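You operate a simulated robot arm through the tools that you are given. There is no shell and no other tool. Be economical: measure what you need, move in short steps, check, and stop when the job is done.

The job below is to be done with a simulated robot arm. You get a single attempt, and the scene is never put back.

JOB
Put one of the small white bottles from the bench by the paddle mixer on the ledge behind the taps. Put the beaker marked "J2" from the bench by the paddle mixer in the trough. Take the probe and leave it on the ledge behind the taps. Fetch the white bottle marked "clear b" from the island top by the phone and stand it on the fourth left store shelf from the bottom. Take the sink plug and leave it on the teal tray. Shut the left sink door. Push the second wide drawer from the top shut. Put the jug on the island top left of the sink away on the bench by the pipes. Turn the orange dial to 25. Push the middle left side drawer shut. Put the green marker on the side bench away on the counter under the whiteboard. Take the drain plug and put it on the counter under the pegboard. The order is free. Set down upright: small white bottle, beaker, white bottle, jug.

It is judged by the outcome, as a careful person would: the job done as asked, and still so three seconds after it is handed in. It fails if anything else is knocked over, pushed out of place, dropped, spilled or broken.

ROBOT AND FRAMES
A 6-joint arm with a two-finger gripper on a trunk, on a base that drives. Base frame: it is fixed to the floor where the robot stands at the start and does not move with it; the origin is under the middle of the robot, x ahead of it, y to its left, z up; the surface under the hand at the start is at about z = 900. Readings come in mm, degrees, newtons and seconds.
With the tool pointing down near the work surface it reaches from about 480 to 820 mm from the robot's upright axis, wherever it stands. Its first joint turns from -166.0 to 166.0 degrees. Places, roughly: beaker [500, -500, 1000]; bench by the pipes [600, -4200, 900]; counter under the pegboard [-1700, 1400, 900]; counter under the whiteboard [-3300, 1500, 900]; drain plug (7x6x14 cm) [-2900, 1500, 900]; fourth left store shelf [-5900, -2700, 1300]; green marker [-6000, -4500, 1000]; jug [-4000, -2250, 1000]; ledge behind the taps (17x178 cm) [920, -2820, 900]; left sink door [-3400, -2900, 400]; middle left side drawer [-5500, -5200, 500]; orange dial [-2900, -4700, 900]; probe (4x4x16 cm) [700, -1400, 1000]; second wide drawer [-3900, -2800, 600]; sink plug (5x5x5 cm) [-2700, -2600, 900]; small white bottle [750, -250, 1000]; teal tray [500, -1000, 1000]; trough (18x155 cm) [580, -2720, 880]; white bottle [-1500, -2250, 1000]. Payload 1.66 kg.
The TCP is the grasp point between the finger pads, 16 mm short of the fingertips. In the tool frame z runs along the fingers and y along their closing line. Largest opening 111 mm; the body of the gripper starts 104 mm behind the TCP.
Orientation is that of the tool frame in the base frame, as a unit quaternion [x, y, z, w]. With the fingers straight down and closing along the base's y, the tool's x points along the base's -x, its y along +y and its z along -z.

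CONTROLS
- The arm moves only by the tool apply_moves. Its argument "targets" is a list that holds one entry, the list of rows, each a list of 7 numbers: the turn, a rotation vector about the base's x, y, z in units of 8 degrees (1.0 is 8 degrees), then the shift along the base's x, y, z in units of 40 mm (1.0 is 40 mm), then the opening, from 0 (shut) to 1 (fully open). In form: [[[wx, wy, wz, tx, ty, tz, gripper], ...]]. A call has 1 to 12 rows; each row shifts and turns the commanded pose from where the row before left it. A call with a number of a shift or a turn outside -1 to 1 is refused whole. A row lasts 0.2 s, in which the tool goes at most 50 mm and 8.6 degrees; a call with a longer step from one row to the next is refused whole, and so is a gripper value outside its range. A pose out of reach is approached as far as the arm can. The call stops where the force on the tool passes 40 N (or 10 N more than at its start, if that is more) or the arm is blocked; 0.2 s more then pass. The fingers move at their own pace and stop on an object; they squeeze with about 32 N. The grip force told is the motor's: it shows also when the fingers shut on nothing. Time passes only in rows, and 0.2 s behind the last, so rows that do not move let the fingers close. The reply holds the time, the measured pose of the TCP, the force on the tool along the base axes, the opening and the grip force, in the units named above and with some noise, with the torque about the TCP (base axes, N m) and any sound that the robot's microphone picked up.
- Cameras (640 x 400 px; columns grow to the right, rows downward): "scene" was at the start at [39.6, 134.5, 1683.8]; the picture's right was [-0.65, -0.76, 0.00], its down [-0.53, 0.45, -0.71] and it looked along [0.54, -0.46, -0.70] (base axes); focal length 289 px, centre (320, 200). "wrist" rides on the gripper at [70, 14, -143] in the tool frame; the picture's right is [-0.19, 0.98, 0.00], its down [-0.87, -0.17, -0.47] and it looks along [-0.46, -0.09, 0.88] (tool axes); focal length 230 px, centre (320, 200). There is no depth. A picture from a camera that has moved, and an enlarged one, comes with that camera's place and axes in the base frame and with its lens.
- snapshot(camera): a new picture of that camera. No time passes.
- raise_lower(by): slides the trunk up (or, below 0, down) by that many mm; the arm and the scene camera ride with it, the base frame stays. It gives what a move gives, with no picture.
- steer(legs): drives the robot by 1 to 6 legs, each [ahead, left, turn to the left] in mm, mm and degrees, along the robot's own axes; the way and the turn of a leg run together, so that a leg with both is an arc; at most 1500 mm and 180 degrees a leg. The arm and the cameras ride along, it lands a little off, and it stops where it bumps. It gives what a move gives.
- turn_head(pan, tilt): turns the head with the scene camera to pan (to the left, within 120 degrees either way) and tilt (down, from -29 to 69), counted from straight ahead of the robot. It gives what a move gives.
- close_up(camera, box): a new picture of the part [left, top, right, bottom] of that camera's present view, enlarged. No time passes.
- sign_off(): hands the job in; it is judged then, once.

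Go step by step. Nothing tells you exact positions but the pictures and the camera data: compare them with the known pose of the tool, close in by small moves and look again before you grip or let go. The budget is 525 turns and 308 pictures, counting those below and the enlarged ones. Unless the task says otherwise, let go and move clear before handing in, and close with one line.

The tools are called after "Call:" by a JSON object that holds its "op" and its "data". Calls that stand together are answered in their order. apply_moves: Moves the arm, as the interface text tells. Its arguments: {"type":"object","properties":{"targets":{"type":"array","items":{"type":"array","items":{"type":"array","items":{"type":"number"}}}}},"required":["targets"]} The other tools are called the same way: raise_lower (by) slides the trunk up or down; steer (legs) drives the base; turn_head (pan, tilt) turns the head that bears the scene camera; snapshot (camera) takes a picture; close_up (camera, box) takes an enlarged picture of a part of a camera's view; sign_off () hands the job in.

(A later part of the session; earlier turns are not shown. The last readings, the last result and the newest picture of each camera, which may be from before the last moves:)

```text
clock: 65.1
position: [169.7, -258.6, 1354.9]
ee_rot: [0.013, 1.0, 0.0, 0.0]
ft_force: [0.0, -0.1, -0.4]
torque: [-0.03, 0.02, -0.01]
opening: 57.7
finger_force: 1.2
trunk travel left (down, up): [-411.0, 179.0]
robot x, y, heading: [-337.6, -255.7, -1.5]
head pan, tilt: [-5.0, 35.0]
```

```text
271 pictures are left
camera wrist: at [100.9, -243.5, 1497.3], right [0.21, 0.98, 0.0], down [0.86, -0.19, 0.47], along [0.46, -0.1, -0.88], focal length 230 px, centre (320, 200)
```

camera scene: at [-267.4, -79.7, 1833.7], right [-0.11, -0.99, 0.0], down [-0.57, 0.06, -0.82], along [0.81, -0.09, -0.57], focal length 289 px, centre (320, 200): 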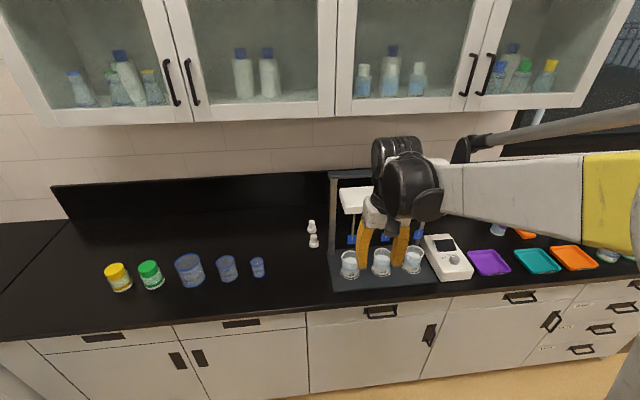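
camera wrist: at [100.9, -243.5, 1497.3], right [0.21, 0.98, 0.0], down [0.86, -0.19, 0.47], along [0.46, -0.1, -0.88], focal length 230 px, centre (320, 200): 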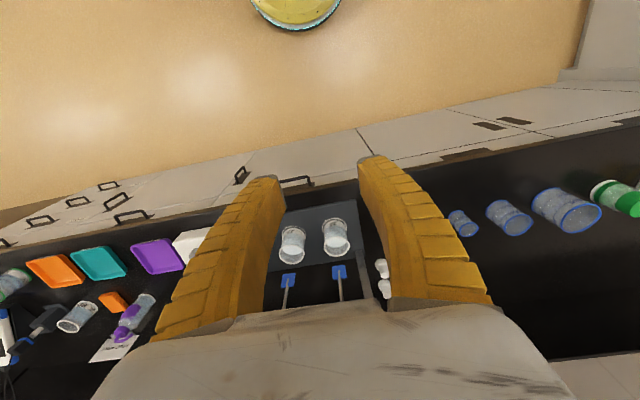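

Call:
{"op": "raise_lower", "data": {"by": -136}}

Call:
{"op": "steer", "data": {"legs": [[325, -20, 1.5]]}}

Call:
{"op": "snapshot", "data": {"camera": "wrist"}}

Call:
{"op": "snapshot", "data": {"camera": "scene"}}

```text
clock: 66.8
position: [170.3, -256.8, 1220.2]
ee_rot: [0.013, 1.0, 0.0, 0.001]
ft_force: [0.4, 0.2, 0.5]
torque: [-0.01, -0.02, 0.01]
opening: 57.5
finger_force: 1.1
trunk travel left (down, up): [-275.0, 315.0]
robot x, y, heading: [-338.2, -256.9, -1.4]
head pan, tilt: [-5.0, 35.0]
```

```text
clock: 68.8
position: [473.8, -272.0, 1220.6]
ee_rot: [0.005, 1.0, 0.0, -0.006]
ft_force: [0.5, -1.0, -0.3]
torque: [0.01, 0.02, 0.01]
opening: 57.7
finger_force: 1.7
trunk travel left (down, up): [-275.0, 315.0]
robot x, y, heading: [-27.2, -282.7, -0.2]
head pan, tilt: [-5.0, 35.0]
stopped in leg 1: the force on the tool passed its limit at 64 N (the readings are from after the stop); the commanded pose is now the measured one
```

```text
270 pictures are left
camera wrist: at [406.2, -258.4, 1361.8], right [0.2, 0.98, 0.0], down [0.87, -0.18, 0.46], along [0.45, -0.09, -0.89], focal length 230 px, centre (320, 200)
```

wrist: 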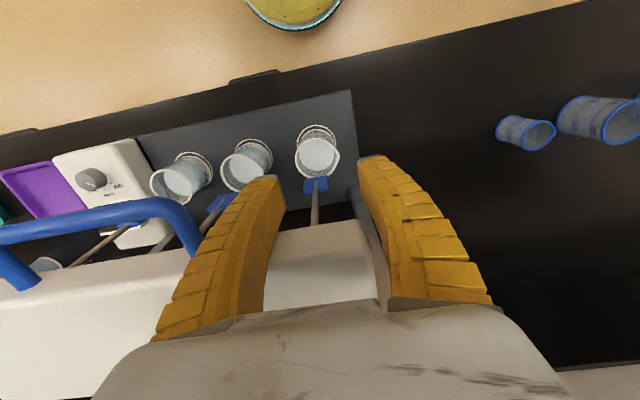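

```text
269 pictures are left
camera scene: at [37.4, -102.0, 1697.8], right [-0.09, -1.0, 0.0], down [-0.57, 0.05, -0.82], along [0.82, -0.08, -0.57], focal length 289 px, centre (320, 200)
```

scene: 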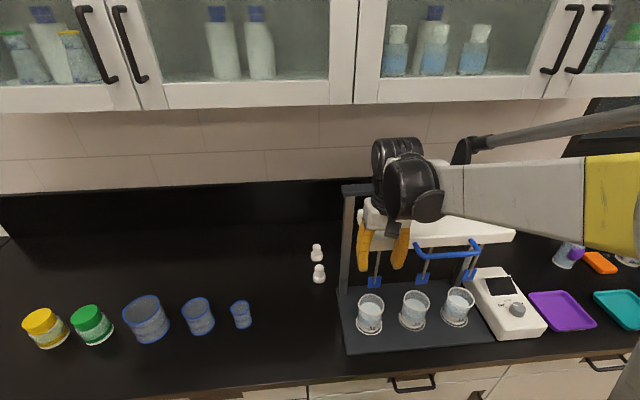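

I bumped the mixer's overhanging head lightly. Back off at once and check that nothing shifted; I will grip the beaker with the tool tilted from the front instead.

Call:
{"op": "steer", "data": {"legs": [[-200, 0, 0]]}}

Call:
{"op": "turn_head", "data": {"pan": -10, "tilt": 40}}

Call:
{"op": "close_up", "data": {"camera": "scene", "box": [300, 150, 540, 300]}}

```text
clock: 70.5
position: [273.6, -270.8, 1218.9]
ee_rot: [0.006, 1.0, 0.0, -0.007]
ft_force: [-1.0, -0.8, 0.7]
torque: [0.01, -0.01, 0.0]
opening: 57.7
finger_force: 1.6
trunk travel left (down, up): [-275.0, 315.0]
robot x, y, heading: [-228.1, -281.2, -0.5]
head pan, tilt: [-5.0, 35.0]
```

```text
clock: 71.1
position: [275.5, -272.0, 1219.1]
ee_rot: [0.006, 1.0, 0.001, -0.006]
ft_force: [0.2, -0.7, 0.2]
torque: [-0.05, -0.01, -0.01]
opening: 57.4
finger_force: 1.5
trunk travel left (down, up): [-275.0, 315.0]
robot x, y, heading: [-228.6, -281.6, -0.5]
head pan, tilt: [-10.0, 40.0]
```

```text
2.67 times, centred on (420, 225) of scene
camera zoom: at [-164.7, -107.9, 1690.2], right [-0.18, -0.98, 0.0], down [-0.63, 0.12, -0.77], along [0.75, -0.14, -0.64], focal length 771 px, centre (53, 133)
```

zoom: 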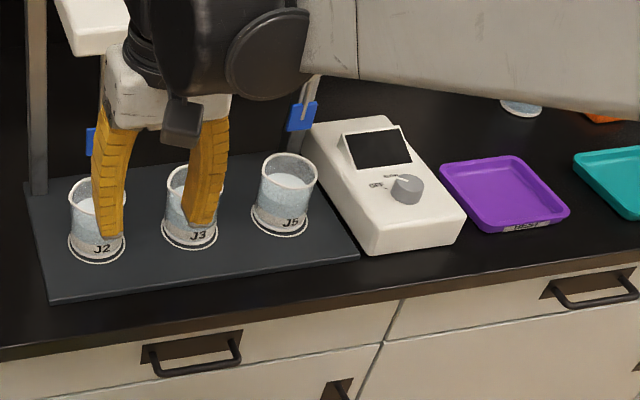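

Mixer and beakers unmoved; J2 at ≈(504,-288). Tilt the tool 45° forward and open.

Call:
{"op": "apply_moves", "data": {"targets": [[[0, -0.94, 0, 0.6, -0.07, -0.5, 1], [0, -0.94, 0, 0.6, -0.07, -0.5, 1], [0, -0.94, 0, 0.6, -0.07, -0.5, 1], [0, -0.94, 0, 0.6, -0.07, -0.5, 1], [0, -0.94, 0, 0.4, -0.07, -0.5, 1], [0, -0.94, 0, 0.2, -0.05, -0.5, 1]]]}}

Call:
{"op": "snapshot", "data": {"camera": "wrist"}}

Call:
{"op": "snapshot", "data": {"camera": "scene"}}

```text
clock: 72.5
position: [393.8, -290.2, 1098.5]
ee_rot: [0.005, 0.925, 0.001, 0.379]
ft_force: [-0.4, -0.5, -0.2]
torque: [0.02, -0.02, 0.01]
opening: 110.8
finger_force: 0.1
trunk travel left (down, up): [-275.0, 315.0]
robot x, y, heading: [-228.4, -283.4, -0.4]
head pan, tilt: [-10.0, 40.0]
```

```text
267 pictures are left
camera wrist: at [244.4, -275.3, 1151.3], right [0.14, 0.98, 0.14], down [0.29, -0.18, 0.94], along [0.95, -0.1, -0.31], focal length 230 px, centre (320, 200)
```

wrist: 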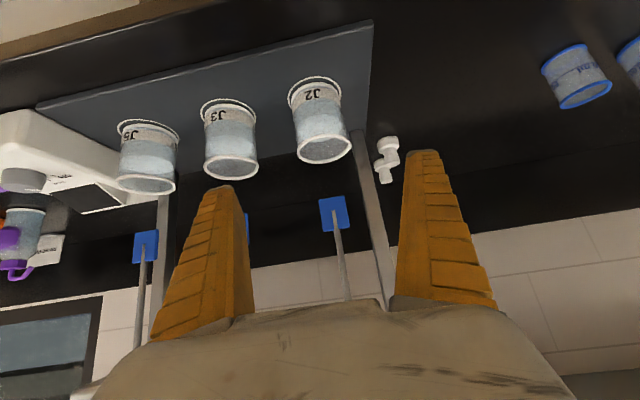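

```text
266 pictures are left
camera scene: at [-164.1, -108.1, 1690.1], right [-0.18, -0.98, 0.0], down [-0.63, 0.12, -0.77], along [0.75, -0.14, -0.64], focal length 289 px, centre (320, 200)
```

scene: 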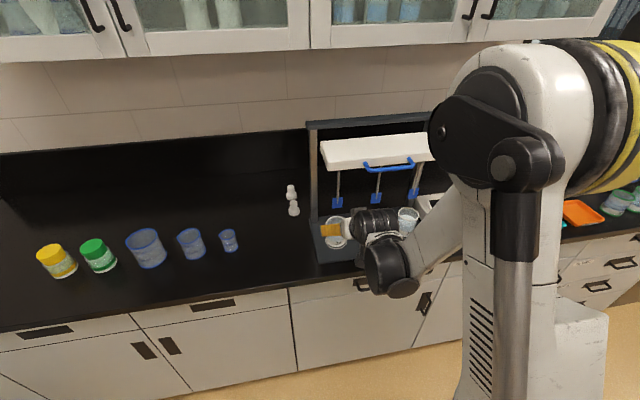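

Call:
{"op": "apply_moves", "data": {"targets": [[[0, 0, 0, 0.5, 0, -0.95, 1], [0, 0, 0, 0.65, 0.02, -0.9, 1], [0, 0, 0, 0.8, 0.02, -0.85, 1], [0, 0, 0, 0.8, 0.02, -0.85, 1]]]}}

Call:
{"op": "snapshot", "data": {"camera": "wrist"}}

Call:
{"op": "close_up", "data": {"camera": "scene", "box": [290, 160, 450, 310]}}

```text
clock: 73.5
position: [502.6, -285.9, 954.3]
ee_rot: [0.005, 0.926, 0.002, 0.378]
ft_force: [0.6, -0.2, -0.1]
torque: [0.02, 0.01, 0.02]
opening: 110.8
finger_force: 0.1
trunk travel left (down, up): [-275.0, 315.0]
robot x, y, heading: [-229.5, -281.2, -0.5]
head pan, tilt: [-10.0, 40.0]
```

```text
265 pictures are left
camera wrist: at [353.3, -272.0, 1006.8], right [0.14, 0.98, 0.14], down [0.29, -0.18, 0.94], along [0.95, -0.1, -0.31], focal length 230 px, centre (320, 200)
```

wrist: 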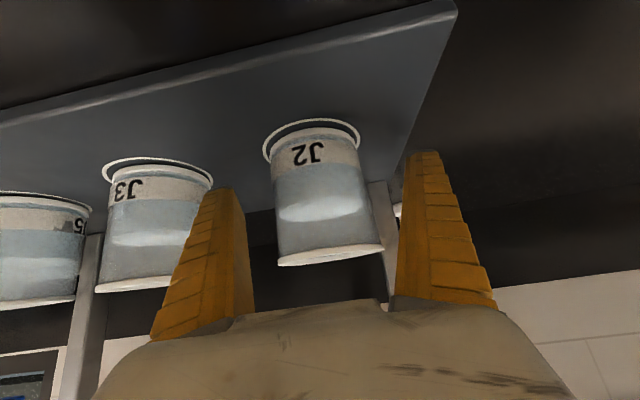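

```text
2.67 times, centred on (370, 235) of scene
camera zoom: at [-163.7, -108.0, 1690.1], right [-0.18, -0.98, 0.0], down [-0.63, 0.12, -0.77], along [0.75, -0.14, -0.64], focal length 771 px, centre (187, 107)
```

zoom: 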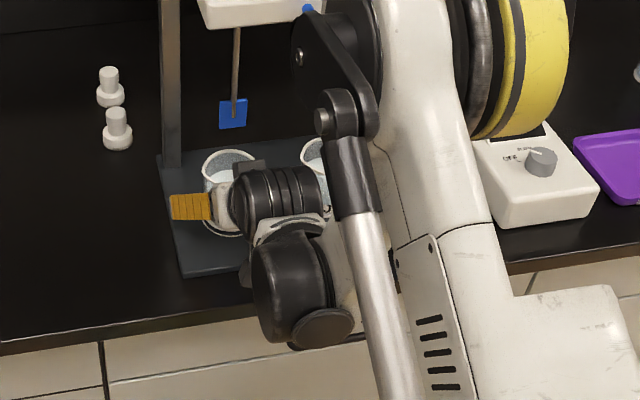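

Call:
{"op": "apply_moves", "data": {"targets": [[[0, 0, 0, 0, 0, 0, 0.0], [0, 0, 0, 0, 0, 0, 0.0], [0, 0, 0, 0, 0, 0, 0.0]]]}}

Call:
{"op": "snapshot", "data": {"camera": "wrist"}}

```text
clock: 74.3
position: [501.2, -286.6, 956.3]
ee_rot: [0.005, 0.926, 0.002, 0.378]
ft_force: [-3.0, -1.2, 11.1]
torque: [0.0, 0.26, 0.0]
opening: 59.2
finger_force: 31.8
trunk travel left (down, up): [-275.0, 315.0]
robot x, y, heading: [-226.8, -278.3, -0.4]
head pan, tilt: [-10.0, 40.0]
```

```text
263 pictures are left
camera wrist: at [351.4, -272.1, 1008.4], right [0.14, 0.98, 0.14], down [0.29, -0.18, 0.94], along [0.95, -0.1, -0.3], focal length 230 px, centre (320, 200)
```

wrist: 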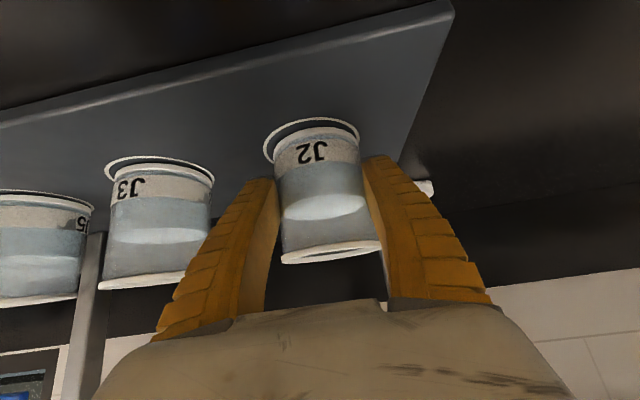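

Call:
{"op": "apply_moves", "data": {"targets": [[[0, 0, 0, 0, 0, 0.3, 0.0], [0, 0, 0, 0, 0, 0.5, 0.0], [0, 0, 0, 0, 0, 0.5, 0.0]]]}}

Call:
{"op": "snapshot", "data": {"camera": "wrist"}}

```text
clock: 75.1
position: [503.4, -284.7, 1009.3]
ee_rot: [0.005, 0.926, 0.002, 0.378]
ft_force: [0.0, -0.3, -2.2]
torque: [0.0, 0.07, 0.0]
opening: 55.9
finger_force: 32.0
trunk travel left (down, up): [-275.0, 315.0]
robot x, y, heading: [-223.2, -280.5, -0.5]
head pan, tilt: [-10.0, 40.0]
```

```text
262 pictures are left
camera wrist: at [354.1, -271.1, 1061.6], right [0.14, 0.98, 0.14], down [0.29, -0.18, 0.94], along [0.95, -0.1, -0.31], focal length 230 px, centre (320, 200)
```

wrist: 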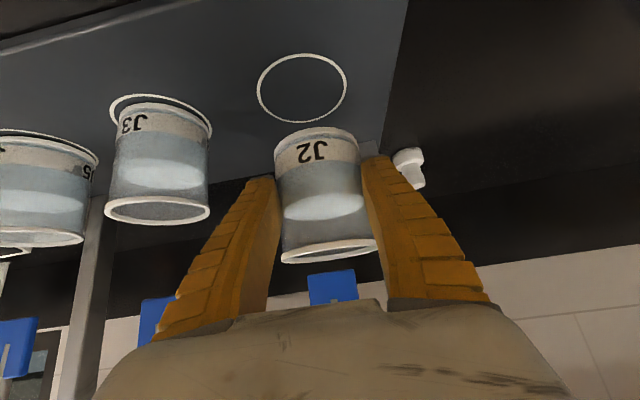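

J2 is lifted. Back off and drive to the trough.

Call:
{"op": "steer", "data": {"legs": [[-210, 0, 0.5], [0, -1110, 0], [0, -1110, 0]]}}

Call:
{"op": "turn_head", "data": {"pan": 0, "tilt": 40}}

Call:
{"op": "snapshot", "data": {"camera": "scene"}}

Call:
{"op": "snapshot", "data": {"camera": "wrist"}}

```text
clock: 87.3
position: [291.5, -2517.7, 1008.0]
ee_rot: [0.009, 0.926, 0.0, 0.378]
ft_force: [0.0, 0.9, -1.7]
torque: [0.0, 0.02, -0.01]
opening: 54.8
finger_force: 32.2
trunk travel left (down, up): [-275.0, 315.0]
robot x, y, heading: [-442.3, -2506.7, -1.0]
head pan, tilt: [-10.0, 40.0]
```

```text
clock: 88.1
position: [291.4, -2517.3, 1008.0]
ee_rot: [0.008, 0.926, 0.0, 0.378]
ft_force: [0.0, 0.3, -2.5]
torque: [-0.01, 0.04, -0.01]
opening: 54.7
finger_force: 32.5
trunk travel left (down, up): [-275.0, 315.0]
robot x, y, heading: [-442.8, -2508.3, -0.7]
head pan, tilt: [0.0, 40.0]
```

```text
261 pictures are left
camera scene: at [-375.3, -2321.3, 1690.2], right [-0.01, -1.0, 0.0], down [-0.64, 0.01, -0.77], along [0.77, -0.01, -0.64], focal length 289 px, centre (320, 200)
```

scene: 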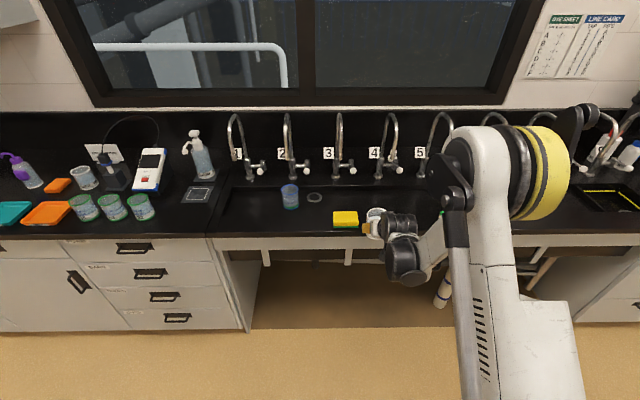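

```text
260 pictures are left
camera wrist: at [141.3, -2502.7, 1061.3], right [0.15, 0.98, 0.14], down [0.29, -0.18, 0.94], along [0.95, -0.1, -0.31], focal length 230 px, centre (320, 200)
```

wrist: 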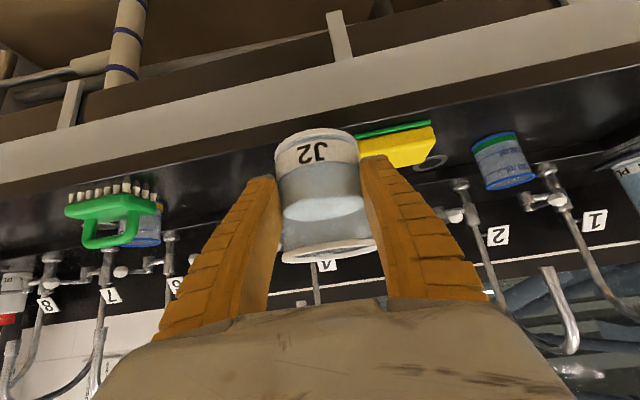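

Call:
{"op": "close_up", "data": {"camera": "scene", "box": [200, 150, 392, 270]}}

```text
3.33 times, centred on (296, 210) of scene
camera zoom: at [-375.3, -2321.3, 1690.2], right [-0.01, -1.0, 0.0], down [-0.64, 0.01, -0.77], along [0.77, -0.01, -0.64], focal length 964 px, centre (400, 167)
```

zoom: 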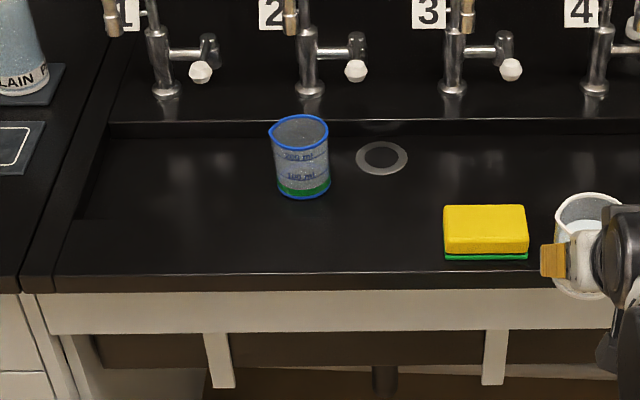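

Call:
{"op": "steer", "data": {"legs": [[275, 8, 0.7]]}}

Call:
{"op": "snapshot", "data": {"camera": "wrist"}}

Call:
{"op": "snapshot", "data": {"camera": "scene"}}

```text
clock: 90.0
position: [567.1, -2504.2, 1009.1]
ee_rot: [0.003, 0.926, 0.002, 0.378]
ft_force: [0.6, -0.2, -1.5]
torque: [0.01, 0.04, -0.01]
opening: 54.6
finger_force: 32.4
trunk travel left (down, up): [-275.0, 315.0]
robot x, y, heading: [-163.7, -2502.4, -0.1]
head pan, tilt: [0.0, 40.0]
```

```text
258 pictures are left
camera wrist: at [417.6, -2491.1, 1060.9], right [0.14, 0.98, 0.14], down [0.29, -0.18, 0.94], along [0.95, -0.09, -0.31], focal length 230 px, centre (320, 200)
```

wrist: 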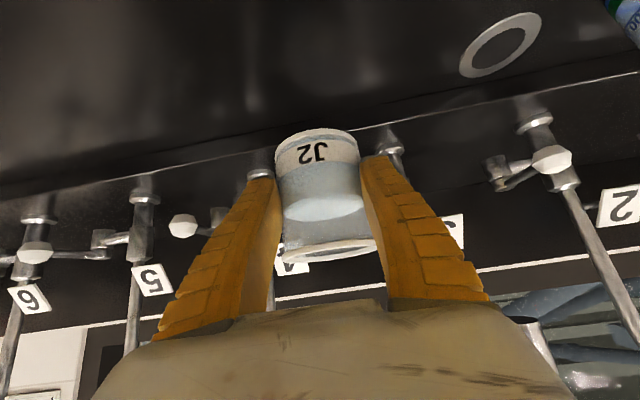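

```text
257 pictures are left
camera scene: at [-100.4, -2314.8, 1690.1], right [0.0, -1.0, 0.0], down [-0.64, 0.0, -0.77], along [0.77, 0.0, -0.64], focal length 289 px, centre (320, 200)
```

scene: 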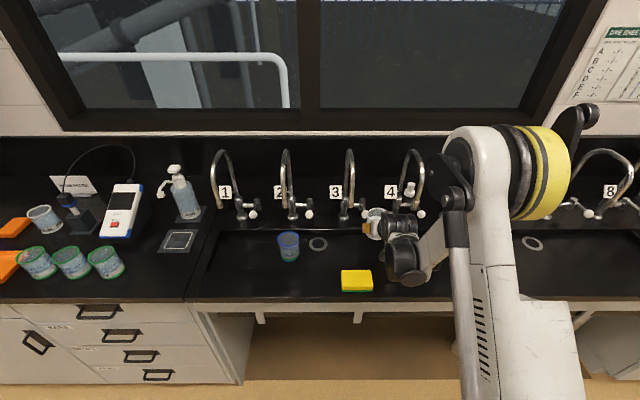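

Call:
{"op": "apply_moves", "data": {"targets": [[[0, 0, 0, 0.1, 0, -0.6, 0], [0, 0, 0, 0, 0, -0.6, 0], [0, 0, 0, 0, 0, -0.5, 0], [0, 0, 0, 0, 0, 0, 0]]]}}

Call:
{"op": "apply_moves", "data": {"targets": [[[0, 0, 0, 0, 0, -0.1, 0], [0, 0, 0, 0, 0, -0.1, 0], [0, 0, 0, 0, 0, 0, 0]]]}}

Call:
{"op": "snapshot", "data": {"camera": "wrist"}}

```text
clock: 91.0
position: [568.6, -2504.3, 940.7]
ee_rot: [0.003, 0.926, 0.003, 0.378]
ft_force: [-0.5, 0.9, -2.1]
torque: [0.02, 0.03, 0.0]
opening: 54.2
finger_force: 32.4
trunk travel left (down, up): [-275.0, 315.0]
robot x, y, heading: [-165.0, -2503.0, -0.3]
head pan, tilt: [0.0, 40.0]
```

```text
clock: 91.8
position: [569.2, -2504.9, 933.2]
ee_rot: [0.004, 0.926, 0.002, 0.378]
ft_force: [0.5, -0.7, -1.7]
torque: [-0.03, 0.04, -0.01]
opening: 54.3
finger_force: 32.2
trunk travel left (down, up): [-275.0, 315.0]
robot x, y, heading: [-164.3, -2500.3, -0.2]
head pan, tilt: [0.0, 40.0]
```

```text
256 pictures are left
camera wrist: at [420.1, -2491.0, 985.3], right [0.14, 0.98, 0.14], down [0.29, -0.18, 0.94], along [0.95, -0.09, -0.31], focal length 230 px, centre (320, 200)
```

wrist: 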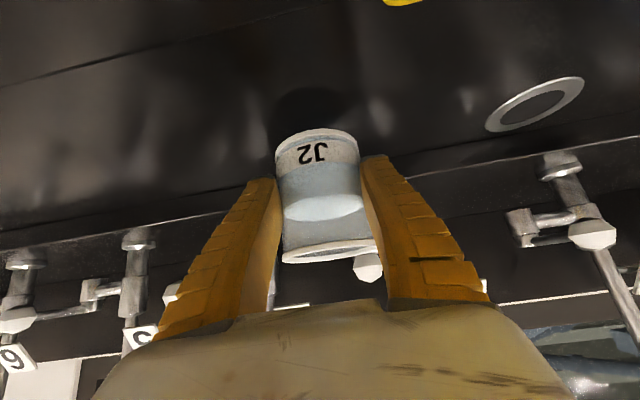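

Call:
{"op": "apply_moves", "data": {"targets": [[[0, 0, 0, 0, 0, -0.06, 0], [0, 0, 0, 0, 0, -0.06, 0], [0, 0, 0, 0, 0, -0.06, 0], [0, 0, 0, 0, 0, 0, 0]]]}}

Call:
{"op": "snapshot", "data": {"camera": "wrist"}}

```text
clock: 92.8
position: [569.1, -2505.1, 924.6]
ee_rot: [0.004, 0.926, 0.002, 0.378]
ft_force: [-0.2, 0.6, -1.7]
torque: [-0.03, 0.05, 0.01]
opening: 54.5
finger_force: 32.4
trunk travel left (down, up): [-275.0, 315.0]
robot x, y, heading: [-166.1, -2500.3, -0.1]
head pan, tilt: [0.0, 40.0]
```

```text
255 pictures are left
camera wrist: at [420.7, -2490.9, 977.7], right [0.14, 0.98, 0.14], down [0.29, -0.18, 0.94], along [0.95, -0.09, -0.31], focal length 230 px, centre (320, 200)
```

wrist: 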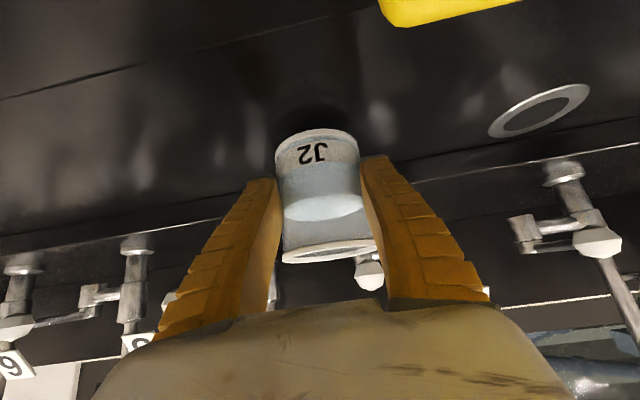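

Call:
{"op": "apply_moves", "data": {"targets": [[[0, 0, 0, 0, 0, -0.05, 0], [0, 0, 0, 0, 0, -0.05, 0], [0, 0, 0, 0, 0, 0, 0]]]}}

Call:
{"op": "apply_moves", "data": {"targets": [[[0, 0, 0, 0, 0, -0.05, 0], [0, 0, 0, 0, 0, -0.05, 0], [0, 0, 0, 0, 0, 0, 0]]]}}

```text
clock: 93.6
position: [569.0, -2504.7, 920.3]
ee_rot: [0.004, 0.926, 0.002, 0.378]
ft_force: [1.1, -1.2, -1.2]
torque: [0.01, 0.06, 0.01]
opening: 53.9
finger_force: 32.3
trunk travel left (down, up): [-275.0, 315.0]
robot x, y, heading: [-166.0, -2502.2, -0.3]
head pan, tilt: [0.0, 40.0]
```

```text
clock: 94.4
position: [569.7, -2503.6, 916.5]
ee_rot: [0.003, 0.926, 0.003, 0.377]
ft_force: [0.1, -0.8, -2.4]
torque: [0.0, 0.09, -0.02]
opening: 53.7
finger_force: 31.9
trunk travel left (down, up): [-275.0, 315.0]
robot x, y, heading: [-163.9, -2500.3, -0.1]
head pan, tilt: [0.0, 40.0]
```

Call:
{"op": "apply_moves", "data": {"targets": [[[0, 0, 0, 0, 0, -0.05, 0], [0, 0, 0, 0, 0, -0.05, 0], [0, 0, 0, 0, 0, -0.05, 0], [0, 0, 0, 0, 0, 0, 0]]]}}

Call:
{"op": "close_up", "data": {"camera": "scene", "box": [340, 190, 436, 290]}}

Call:
{"op": "snapshot", "data": {"camera": "wrist"}}

```text
clock: 95.4
position: [569.4, -2504.0, 912.9]
ee_rot: [0.003, 0.926, 0.003, 0.378]
ft_force: [0.7, 0.3, 14.1]
torque: [-0.05, -0.03, 0.02]
opening: 53.8
finger_force: 31.6
trunk travel left (down, up): [-275.0, 315.0]
robot x, y, heading: [-164.1, -2504.2, 0.0]
head pan, tilt: [0.0, 40.0]
```

```text
4.00 times, centred on (388, 240) of scene
camera zoom: at [-103.5, -2314.8, 1690.4], right [0.0, -1.0, 0.0], down [-0.64, 0.0, -0.77], along [0.77, 0.0, -0.64], focal length 1156 px, centre (48, 40)
```

zoom: 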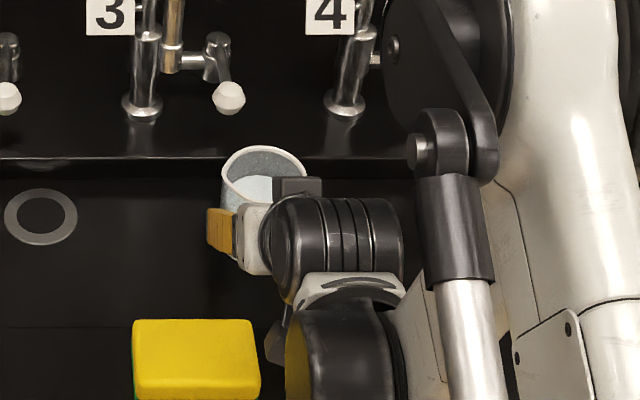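

```text
253 pictures are left
camera wrist: at [420.3, -2490.6, 965.2], right [0.14, 0.98, 0.14], down [0.29, -0.18, 0.94], along [0.95, -0.09, -0.3], focal length 230 px, centre (320, 200)
```

wrist: 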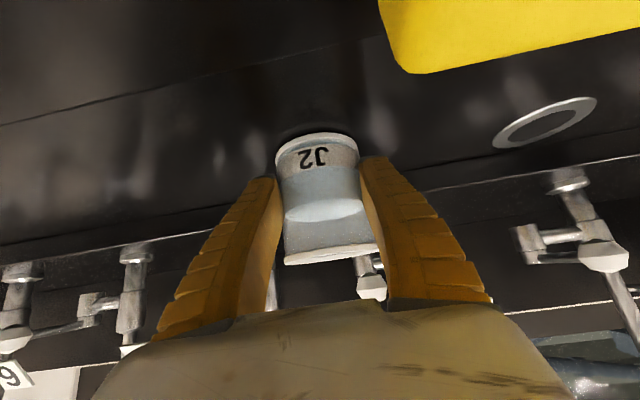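

Call:
{"op": "apply_moves", "data": {"targets": [[[0, 0, 0, 0, 0, 0.03, 0], [0, 0, 0, 0, 0, 0, 0.9], [0, 0, 0, 0, 0, 0, 0.9], [0, 0, 0, -0.5, 0, 0.5, 0.9], [0, 0, 0, -0.7, 0, 0.7, 0.9], [0, 0, 0, -0.7, 0, 0.7, 0.9], [0, 0, 0, -0.7, 0, 0.7, 0.9], [0, 0, 0, -0.7, 0, 0.7, 0.9]]]}}

Call:
{"op": "snapshot", "data": {"camera": "wrist"}}

```text
clock: 97.2
position: [453.1, -2505.1, 1054.9]
ee_rot: [0.003, 0.926, 0.003, 0.377]
ft_force: [0.0, 1.1, 0.0]
torque: [0.01, -0.01, 0.03]
opening: 100.3
finger_force: 0.4
out of reach, approached as far as the arm can: row 4, 5, 6
trunk travel left (down, up): [-275.0, 315.0]
robot x, y, heading: [-166.2, -2501.0, -0.4]
head pan, tilt: [0.0, 40.0]
```

```text
252 pictures are left
camera wrist: at [303.5, -2492.2, 1107.2], right [0.14, 0.98, 0.14], down [0.29, -0.18, 0.94], along [0.95, -0.09, -0.31], focal length 230 px, centre (320, 200)
```

wrist: 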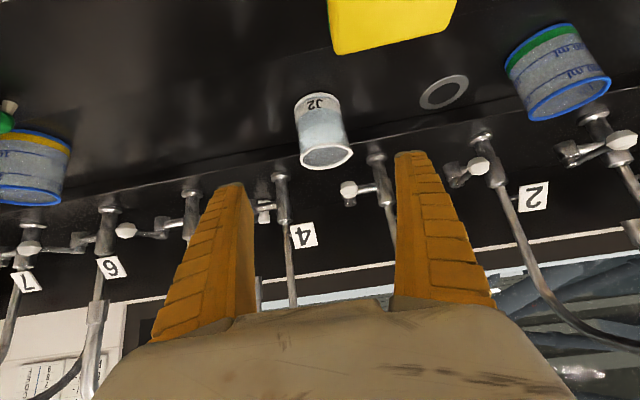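

J2 stands in the trough. Next the probe near (700,-1400).

Call:
{"op": "steer", "data": {"legs": [[-250, 0, 0], [0, 1100, 0]]}}

Call:
{"op": "snapshot", "data": {"camera": "scene"}}

Call:
{"op": "snapshot", "data": {"camera": "wrist"}}

```text
clock: 104.2
position: [209.3, -1402.3, 1054.4]
ee_rot: [-0.004, 0.926, 0.006, 0.378]
ft_force: [-0.5, 1.1, 0.1]
torque: [0.0, 0.0, 0.01]
opening: 100.7
finger_force: 0.5
trunk travel left (down, up): [-275.0, 315.0]
robot x, y, heading: [-408.0, -1408.3, 0.8]
head pan, tilt: [0.0, 40.0]
```

```text
251 pictures are left
camera scene: at [-350.2, -1221.7, 1690.2], right [0.01, -1.0, 0.0], down [-0.64, -0.01, -0.77], along [0.77, 0.01, -0.64], focal length 289 px, centre (320, 200)
```

scene: 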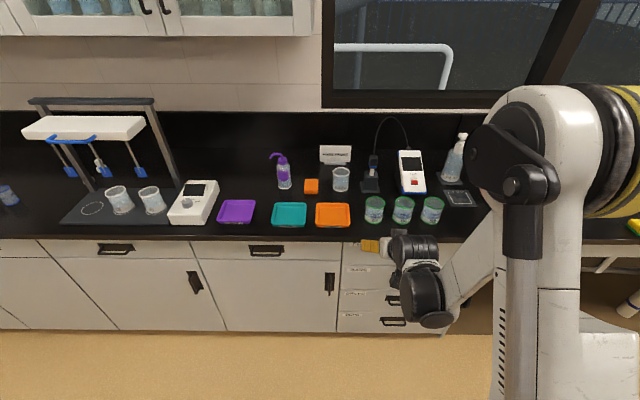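

```text
250 pictures are left
camera wrist: at [59.5, -1392.5, 1106.5], right [0.12, 0.98, 0.14], down [0.29, -0.17, 0.94], along [0.95, -0.08, -0.31], focal length 230 px, centre (320, 200)
```

wrist: 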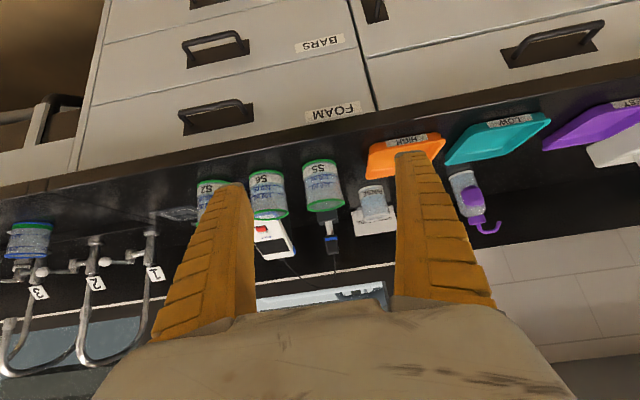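

Call:
{"op": "close_up", "data": {"camera": "scene", "box": [320, 110, 480, 240]}}

Call:
{"op": "close_up", "data": {"camera": "wrist", "box": [240, 150, 400, 300]}}

```text
3.08 times, centred on (400, 175) of scene
camera zoom: at [-350.2, -1221.7, 1690.2], right [0.01, -1.0, 0.0], down [-0.64, -0.01, -0.77], along [0.77, 0.01, -0.64], focal length 890 px, centre (74, 277)
```

zoom: 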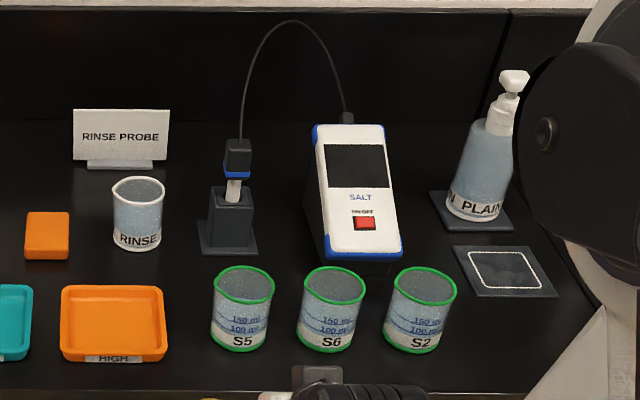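

```text
2.67 times, centred on (320, 225) of wrist
camera zoom: at [59.5, -1392.5, 1106.5], right [0.12, 0.98, 0.14], down [0.29, -0.17, 0.94], along [0.95, -0.08, -0.31], focal length 614 px, centre (320, 133)
```

zoom: 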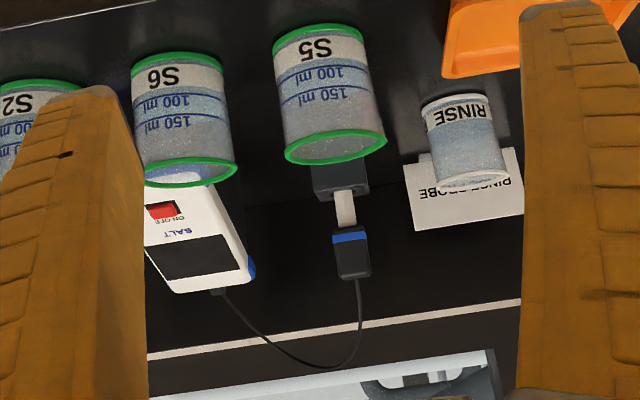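

The probe sits in a stand at ≈(678,-1428), head top z≈1063, with a cable to the meter. I'll approach from the front with the tool at ~62° tilt, above sample beaker S5.

Call:
{"op": "apply_moves", "data": {"targets": [[[0, -0.73, 0, 0.5, -0.1, 0.9, 0.6], [0, -0.73, 0, 0.5, -0.1, 0.9, 0.6], [0, -0.73, 0, 0.5, -0.1, 0.9, 0.6]]]}}

Call:
{"op": "steer", "data": {"legs": [[320, 0, -0.8]]}}

Call:
{"op": "snapshot", "data": {"camera": "wrist"}}

Call:
{"op": "snapshot", "data": {"camera": "scene"}}

```text
clock: 105.0
position: [270.3, -1413.9, 1163.4]
ee_rot: [-0.005, 0.857, 0.006, 0.516]
ft_force: [0.0, -0.1, -0.7]
torque: [0.01, 0.0, 0.01]
opening: 68.3
finger_force: 1.1
trunk travel left (down, up): [-275.0, 315.0]
robot x, y, heading: [-408.3, -1405.3, 0.4]
head pan, tilt: [0.0, 40.0]
```

```text
clock: 107.2
position: [594.8, -1413.9, 1163.5]
ee_rot: [-0.002, 0.858, 0.003, 0.514]
ft_force: [0.8, -0.5, 0.0]
torque: [0.01, 0.02, -0.03]
opening: 68.3
finger_force: 0.8
trunk travel left (down, up): [-275.0, 315.0]
robot x, y, heading: [-83.0, -1405.9, 0.2]
head pan, tilt: [0.0, 40.0]
```

```text
247 pictures are left
camera wrist: at [436.4, -1402.7, 1168.1], right [0.08, 0.98, 0.17], down [-0.01, -0.17, 0.99], along [1.0, -0.08, -0.01], focal length 230 px, centre (320, 200)
```

wrist: 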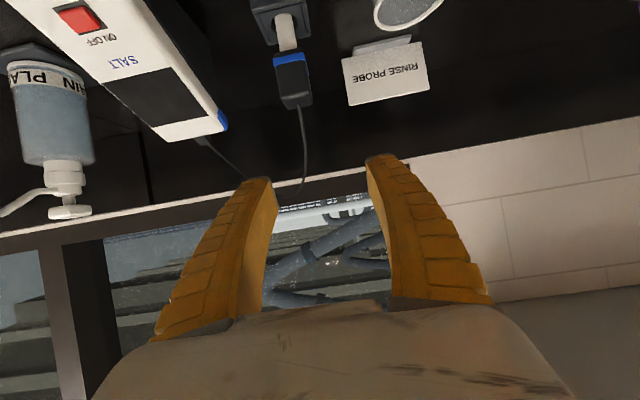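

```text
246 pictures are left
camera scene: at [-23.5, -1219.3, 1690.1], right [0.01, -1.0, 0.0], down [-0.64, 0.0, -0.77], along [0.77, 0.0, -0.64], focal length 289 px, centre (320, 200)
```

scene: 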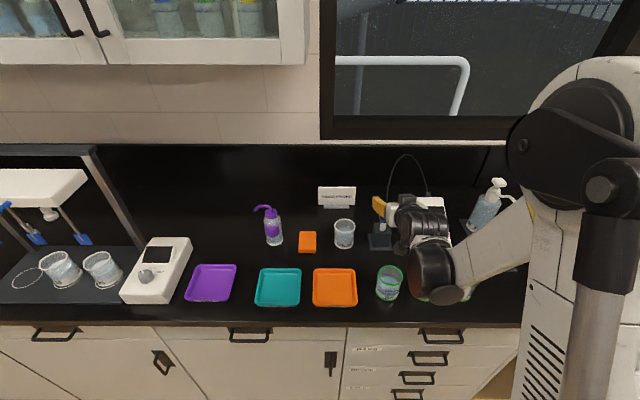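

Call:
{"op": "apply_moves", "data": {"targets": [[[0, 0, 0, 1, -0.2, 0, 0.6], [0, 0, 0, 1, -0.2, 0, 0.6], [0, 0, 0, 0.08, 0, -1, 0.6], [0, 0, 0, 0, 0, -0.8, 0.6]]]}}

Call:
{"op": "snapshot", "data": {"camera": "wrist"}}

Call:
{"op": "close_up", "data": {"camera": "scene", "box": [330, 140, 490, 300]}}

```text
clock: 108.2
position: [676.1, -1432.0, 1090.2]
ee_rot: [-0.002, 0.858, 0.003, 0.514]
ft_force: [-0.1, -0.4, -0.5]
torque: [0.01, -0.01, -0.01]
opening: 68.2
finger_force: 1.7
trunk travel left (down, up): [-275.0, 315.0]
robot x, y, heading: [-84.4, -1407.8, 0.1]
head pan, tilt: [0.0, 40.0]
```

```text
245 pictures are left
camera wrist: at [517.4, -1419.4, 1095.4], right [0.08, 0.98, 0.17], down [-0.01, -0.17, 0.99], along [1.0, -0.08, -0.01], focal length 230 px, centre (320, 200)
```

wrist: 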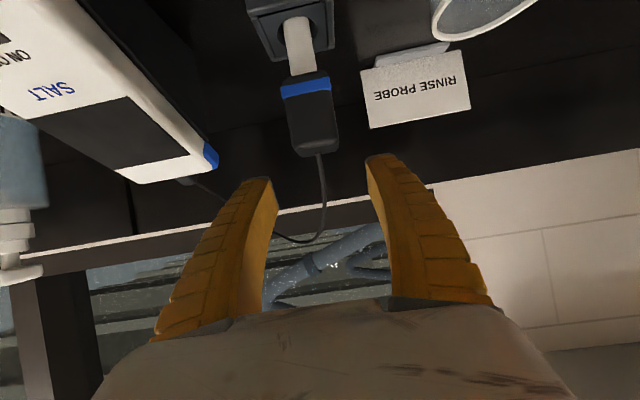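

```text
2.50 times, centred on (410, 220) of scene
camera zoom: at [-24.0, -1219.4, 1690.2], right [0.01, -1.0, 0.0], down [-0.64, 0.0, -0.77], along [0.77, 0.0, -0.64], focal length 723 px, centre (95, 150)
```

zoom: 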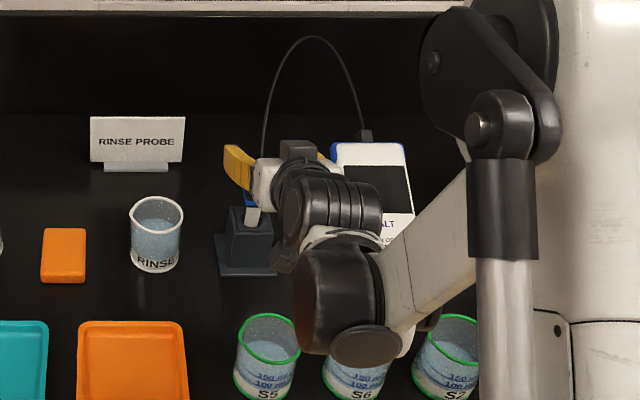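

Call:
{"op": "apply_moves", "data": {"targets": [[[0, 0, 0, 0.05, 0.12, -0.6, 0.6], [0, 0, 0, 0, 0, -0.6, 0.6], [0, 0, 0, 0, 0, 0, 0.6]]]}}

Call:
{"op": "snapshot", "data": {"camera": "wrist"}}

```text
clock: 109.0
position: [678.6, -1426.6, 1044.0]
ee_rot: [-0.002, 0.858, 0.004, 0.514]
ft_force: [-0.2, 1.1, 0.7]
torque: [-0.02, 0.02, 0.05]
opening: 68.4
finger_force: 1.5
trunk travel left (down, up): [-275.0, 315.0]
robot x, y, heading: [-82.1, -1407.3, 0.4]
head pan, tilt: [0.0, 40.0]
```

```text
243 pictures are left
camera wrist: at [519.3, -1414.8, 1048.2], right [0.08, 0.98, 0.17], down [-0.01, -0.17, 0.99], along [1.0, -0.08, -0.01], focal length 230 px, centre (320, 200)
```

wrist: 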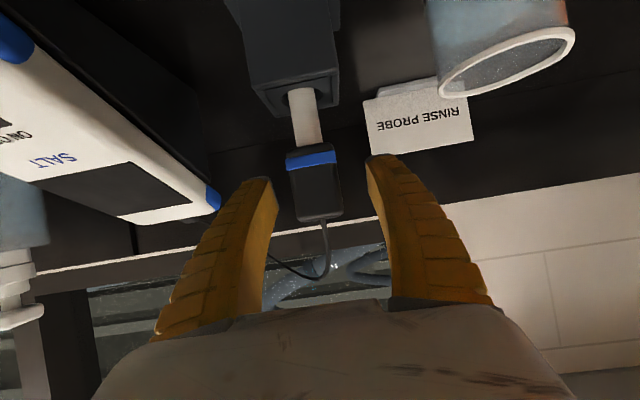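

Call:
{"op": "apply_moves", "data": {"targets": [[[0, 0, 0, 0.05, 0, -0.1, 0.6], [0, 0, 0, 0, 0, 0, 0.0], [0, 0, 0, 0, 0, 0, 0.0], [0, 0, 0, 0, 0, 0, 0.0]]]}}

Call:
{"op": "apply_moves", "data": {"targets": [[[0, 0, 0, 0, 0, 0.5, 0], [0, 0, 0, 0, 0, 0.5, 0], [0, 0, 0, 0, 0, 0.8, 0], [0, 0, 0, 0, 0, 0.8, 0], [0, 0, 0, 0, 0, 0.8, 0]]]}}

Call:
{"op": "snapshot", "data": {"camera": "wrist"}}

Call:
{"op": "snapshot", "data": {"camera": "scene"}}

```text
clock: 110.0
position: [680.2, -1426.0, 1040.1]
ee_rot: [-0.001, 0.858, 0.003, 0.514]
ft_force: [0.5, -0.6, 5.2]
torque: [-0.14, 0.07, -0.01]
opening: 26.0
finger_force: 32.2
trunk travel left (down, up): [-275.0, 315.0]
robot x, y, heading: [-86.0, -1409.8, 0.5]
head pan, tilt: [0.0, 40.0]
```

```text
clock: 111.2
position: [681.7, -1425.9, 1175.9]
ee_rot: [-0.002, 0.857, 0.004, 0.515]
ft_force: [-0.8, -1.1, -0.5]
torque: [0.03, 0.02, 0.0]
opening: 25.5
finger_force: 31.9
trunk travel left (down, up): [-275.0, 315.0]
robot x, y, heading: [-86.0, -1408.7, 0.7]
head pan, tilt: [0.0, 40.0]
```

```text
242 pictures are left
camera wrist: at [523.1, -1413.6, 1180.8], right [0.08, 0.98, 0.17], down [-0.01, -0.17, 0.99], along [1.0, -0.08, -0.01], focal length 230 px, centre (320, 200)
```

wrist: 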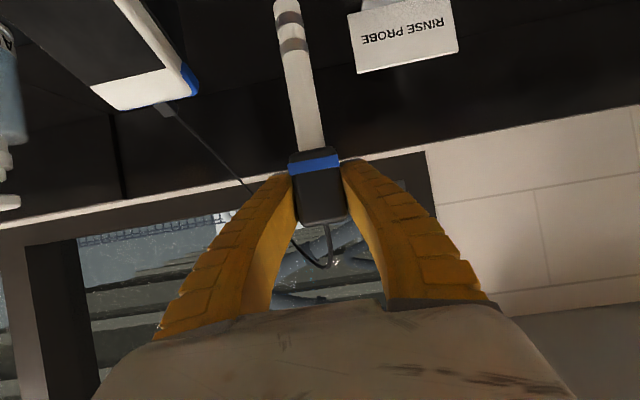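

```text
241 pictures are left
camera scene: at [-25.2, -1219.3, 1690.2], right [0.01, -1.0, 0.0], down [-0.64, 0.0, -0.77], along [0.77, 0.0, -0.64], focal length 289 px, centre (320, 200)
```

scene: 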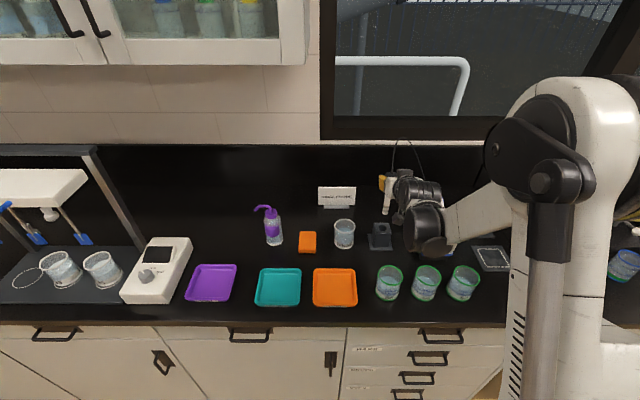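

Probe is out of its stand. Raise the trunk for clearance and move right over the bench toward the near end of the ledge.

Call:
{"op": "raise_lower", "data": {"by": 240}}

Call:
{"op": "steer", "data": {"legs": [[0, -660, -0.5]]}}

Call:
{"op": "turn_head", "data": {"pan": 5, "tilt": 45}}

Call:
{"op": "snapshot", "data": {"camera": "scene"}}

```text
clock: 113.7
position: [682.6, -1425.4, 1413.6]
ee_rot: [-0.001, 0.858, 0.003, 0.514]
ft_force: [0.0, 0.4, -1.0]
torque: [-0.01, 0.02, 0.0]
opening: 25.3
finger_force: 31.5
trunk travel left (down, up): [-515.0, 75.0]
robot x, y, heading: [-87.3, -1409.7, 0.3]
head pan, tilt: [0.0, 40.0]
```

```text
clock: 117.3
position: [681.3, -2100.0, 1414.9]
ee_rot: [0.005, 0.857, -0.001, 0.515]
ft_force: [-0.3, 0.4, -1.3]
torque: [0.04, 0.03, 0.04]
opening: 25.5
finger_force: 32.7
trunk travel left (down, up): [-515.0, 75.0]
robot x, y, heading: [-89.2, -2068.8, -0.6]
head pan, tilt: [0.0, 40.0]
```

```text
clock: 118.0
position: [681.4, -2100.4, 1414.9]
ee_rot: [0.004, 0.858, 0.0, 0.514]
ft_force: [-0.6, 0.6, -0.6]
torque: [-0.06, 0.03, -0.01]
opening: 25.1
finger_force: 32.1
trunk travel left (down, up): [-515.0, 75.0]
robot x, y, heading: [-84.9, -2071.5, -0.5]
head pan, tilt: [5.0, 45.0]
```

```text
240 pictures are left
camera scene: at [-26.2, -1876.1, 1923.0], right [0.08, -1.0, 0.0], down [-0.7, -0.06, -0.71], along [0.71, 0.06, -0.71], focal length 289 px, centre (320, 200)
```

scene: 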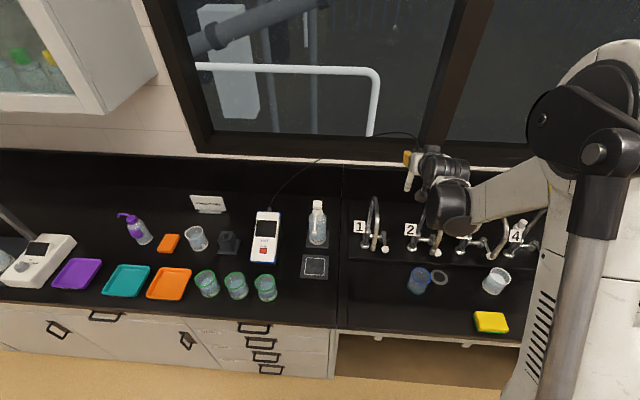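

Call:
{"op": "apply_moves", "data": {"targets": [[[0, 0.97, 0, 0, 0, 0, 0], [0, 0.97, 0, 0, 0, 0, 0], [0, 0.97, 0, 0, 0, 0, 0], [0, 0.97, 0, 0, 0, 0, 0], [0, 0.97, 0, 0, 0, 0, 0], [0, 0.97, 0, 0, 0, 0, 0], [0, 0.97, 0, 0, 0, 0, 0], [0, 0.93, 0, 0, 0, 0, 0]]]}}

Call:
{"op": "apply_moves", "data": {"targets": [[[0, 0, 0.95, 0, 0, 0, 0], [0, 0, 0.95, 0, 0, 0, 0], [0, 0, 0.95, 0, 0, 0, 0], [0, 0, 0.95, 0, 0, 0, 0], [0, 0, 0.95, 0, 0, 0, 0], [0, 0, 0.95, 0, 0, 0, 0], [0, 0, 0.95, 0, 0, 0, 0], [0, 0, 0.95, 0, 0, 0, 0], [0, 0, 0.95, 0, 0, 0, 0], [0, 0, 0.95, 0, 0, 0, 0], [0, 0, 0.95, 0, 0, 0, 0], [0, 0, 0.8, 0, 0, 0, 0]]]}}

Call:
{"op": "snapshot", "data": {"camera": "scene"}}

Call:
{"op": "snapshot", "data": {"camera": "wrist"}}

```text
clock: 119.8
position: [683.4, -2099.9, 1414.0]
ee_rot: [0.004, 1.0, -0.002, -0.001]
ft_force: [0.9, 0.4, -1.5]
torque: [-0.01, 0.0, 0.01]
opening: 25.3
finger_force: 31.9
trunk travel left (down, up): [-515.0, 75.0]
robot x, y, heading: [-84.2, -2069.9, -0.4]
head pan, tilt: [5.0, 45.0]
```

```text
clock: 122.4
position: [682.5, -2100.2, 1414.7]
ee_rot: [-0.706, 0.709, -0.002, 0.002]
ft_force: [1.3, -0.9, -0.4]
torque: [0.07, 0.01, 0.02]
opening: 25.1
finger_force: 32.0
trunk travel left (down, up): [-515.0, 75.0]
robot x, y, heading: [-86.2, -2069.6, -0.6]
head pan, tilt: [5.0, 45.0]
```

```text
239 pictures are left
camera scene: at [-26.1, -1875.9, 1922.9], right [0.08, -1.0, 0.0], down [-0.7, -0.06, -0.71], along [0.7, 0.06, -0.71], focal length 289 px, centre (320, 200)
```

scene: 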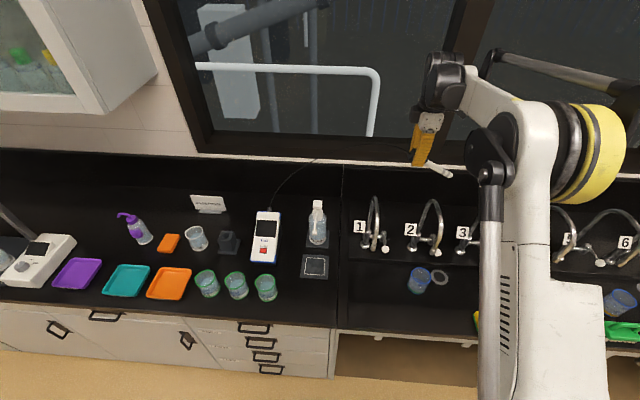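

```text
238 pictures are left
camera wrist: at [667.2, -2171.0, 1556.5], right [-0.98, 0.2, 0.0], down [0.17, 0.86, 0.48], along [0.1, 0.47, -0.88], focal length 230 px, centre (320, 200)
```

wrist: 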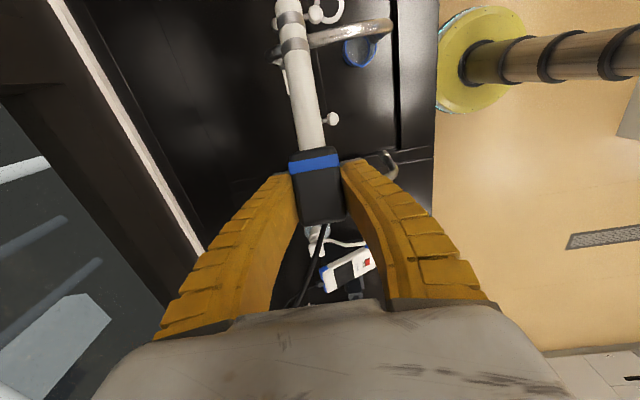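

Call:
{"op": "apply_moves", "data": {"targets": [[[-0.875, 0, 0, -0.44, -0.35, 0, 0], [-0.875, 0, 0, -0.44, -0.35, 0, 0], [-0.875, 0, 0, -0.44, -0.35, 0, 0], [-0.875, 0, 0, -0.44, -0.35, 0, 0]]]}}

Call:
{"op": "steer", "data": {"legs": [[250, 0, 0.6]]}}

Call:
{"op": "snapshot", "data": {"camera": "scene"}}

Call:
{"op": "snapshot", "data": {"camera": "wrist"}}

```text
clock: 123.4
position: [610.3, -2156.7, 1415.2]
ee_rot: [-0.684, 0.688, -0.173, -0.168]
ft_force: [0.3, -0.2, -0.3]
torque: [0.05, -0.02, 0.01]
opening: 25.1
finger_force: 31.9
trunk travel left (down, up): [-515.0, 75.0]
robot x, y, heading: [-83.6, -2071.7, -0.7]
head pan, tilt: [5.0, 45.0]
```

```text
clock: 125.2
position: [864.3, -2149.7, 1415.4]
ee_rot: [0.688, -0.685, 0.173, 0.167]
ft_force: [0.6, 0.6, -0.5]
torque: [0.06, 0.04, 0.02]
opening: 25.5
finger_force: 32.5
trunk travel left (down, up): [-515.0, 75.0]
robot x, y, heading: [166.4, -2071.6, 0.1]
head pan, tilt: [5.0, 45.0]
```

```text
237 pictures are left
camera scene: at [225.4, -1876.1, 1922.9], right [0.09, -1.0, 0.0], down [-0.7, -0.06, -0.71], along [0.7, 0.06, -0.71], focal length 289 px, centre (320, 200)
```

scene: 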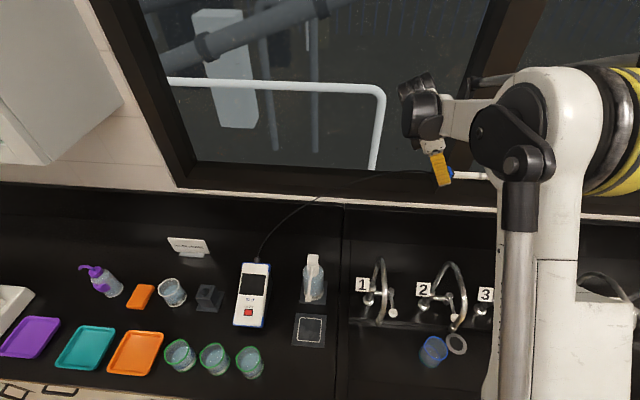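

```text
236 pictures are left
camera wrist: at [849.5, -2145.0, 1572.5], right [-0.98, 0.16, -0.1], down [0.16, 0.99, 0.01], along [0.1, 0.0, -1.0], focal length 230 px, centre (320, 200)
```

wrist: 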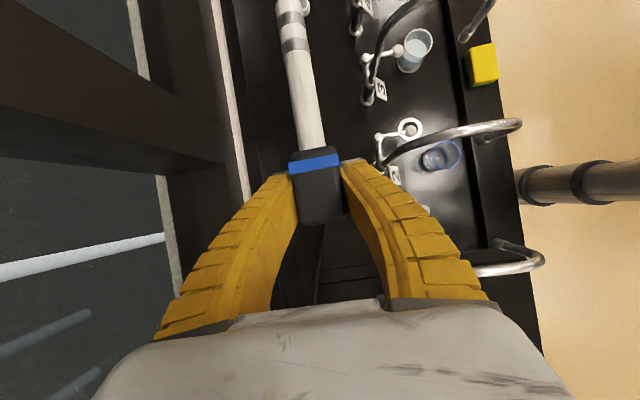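

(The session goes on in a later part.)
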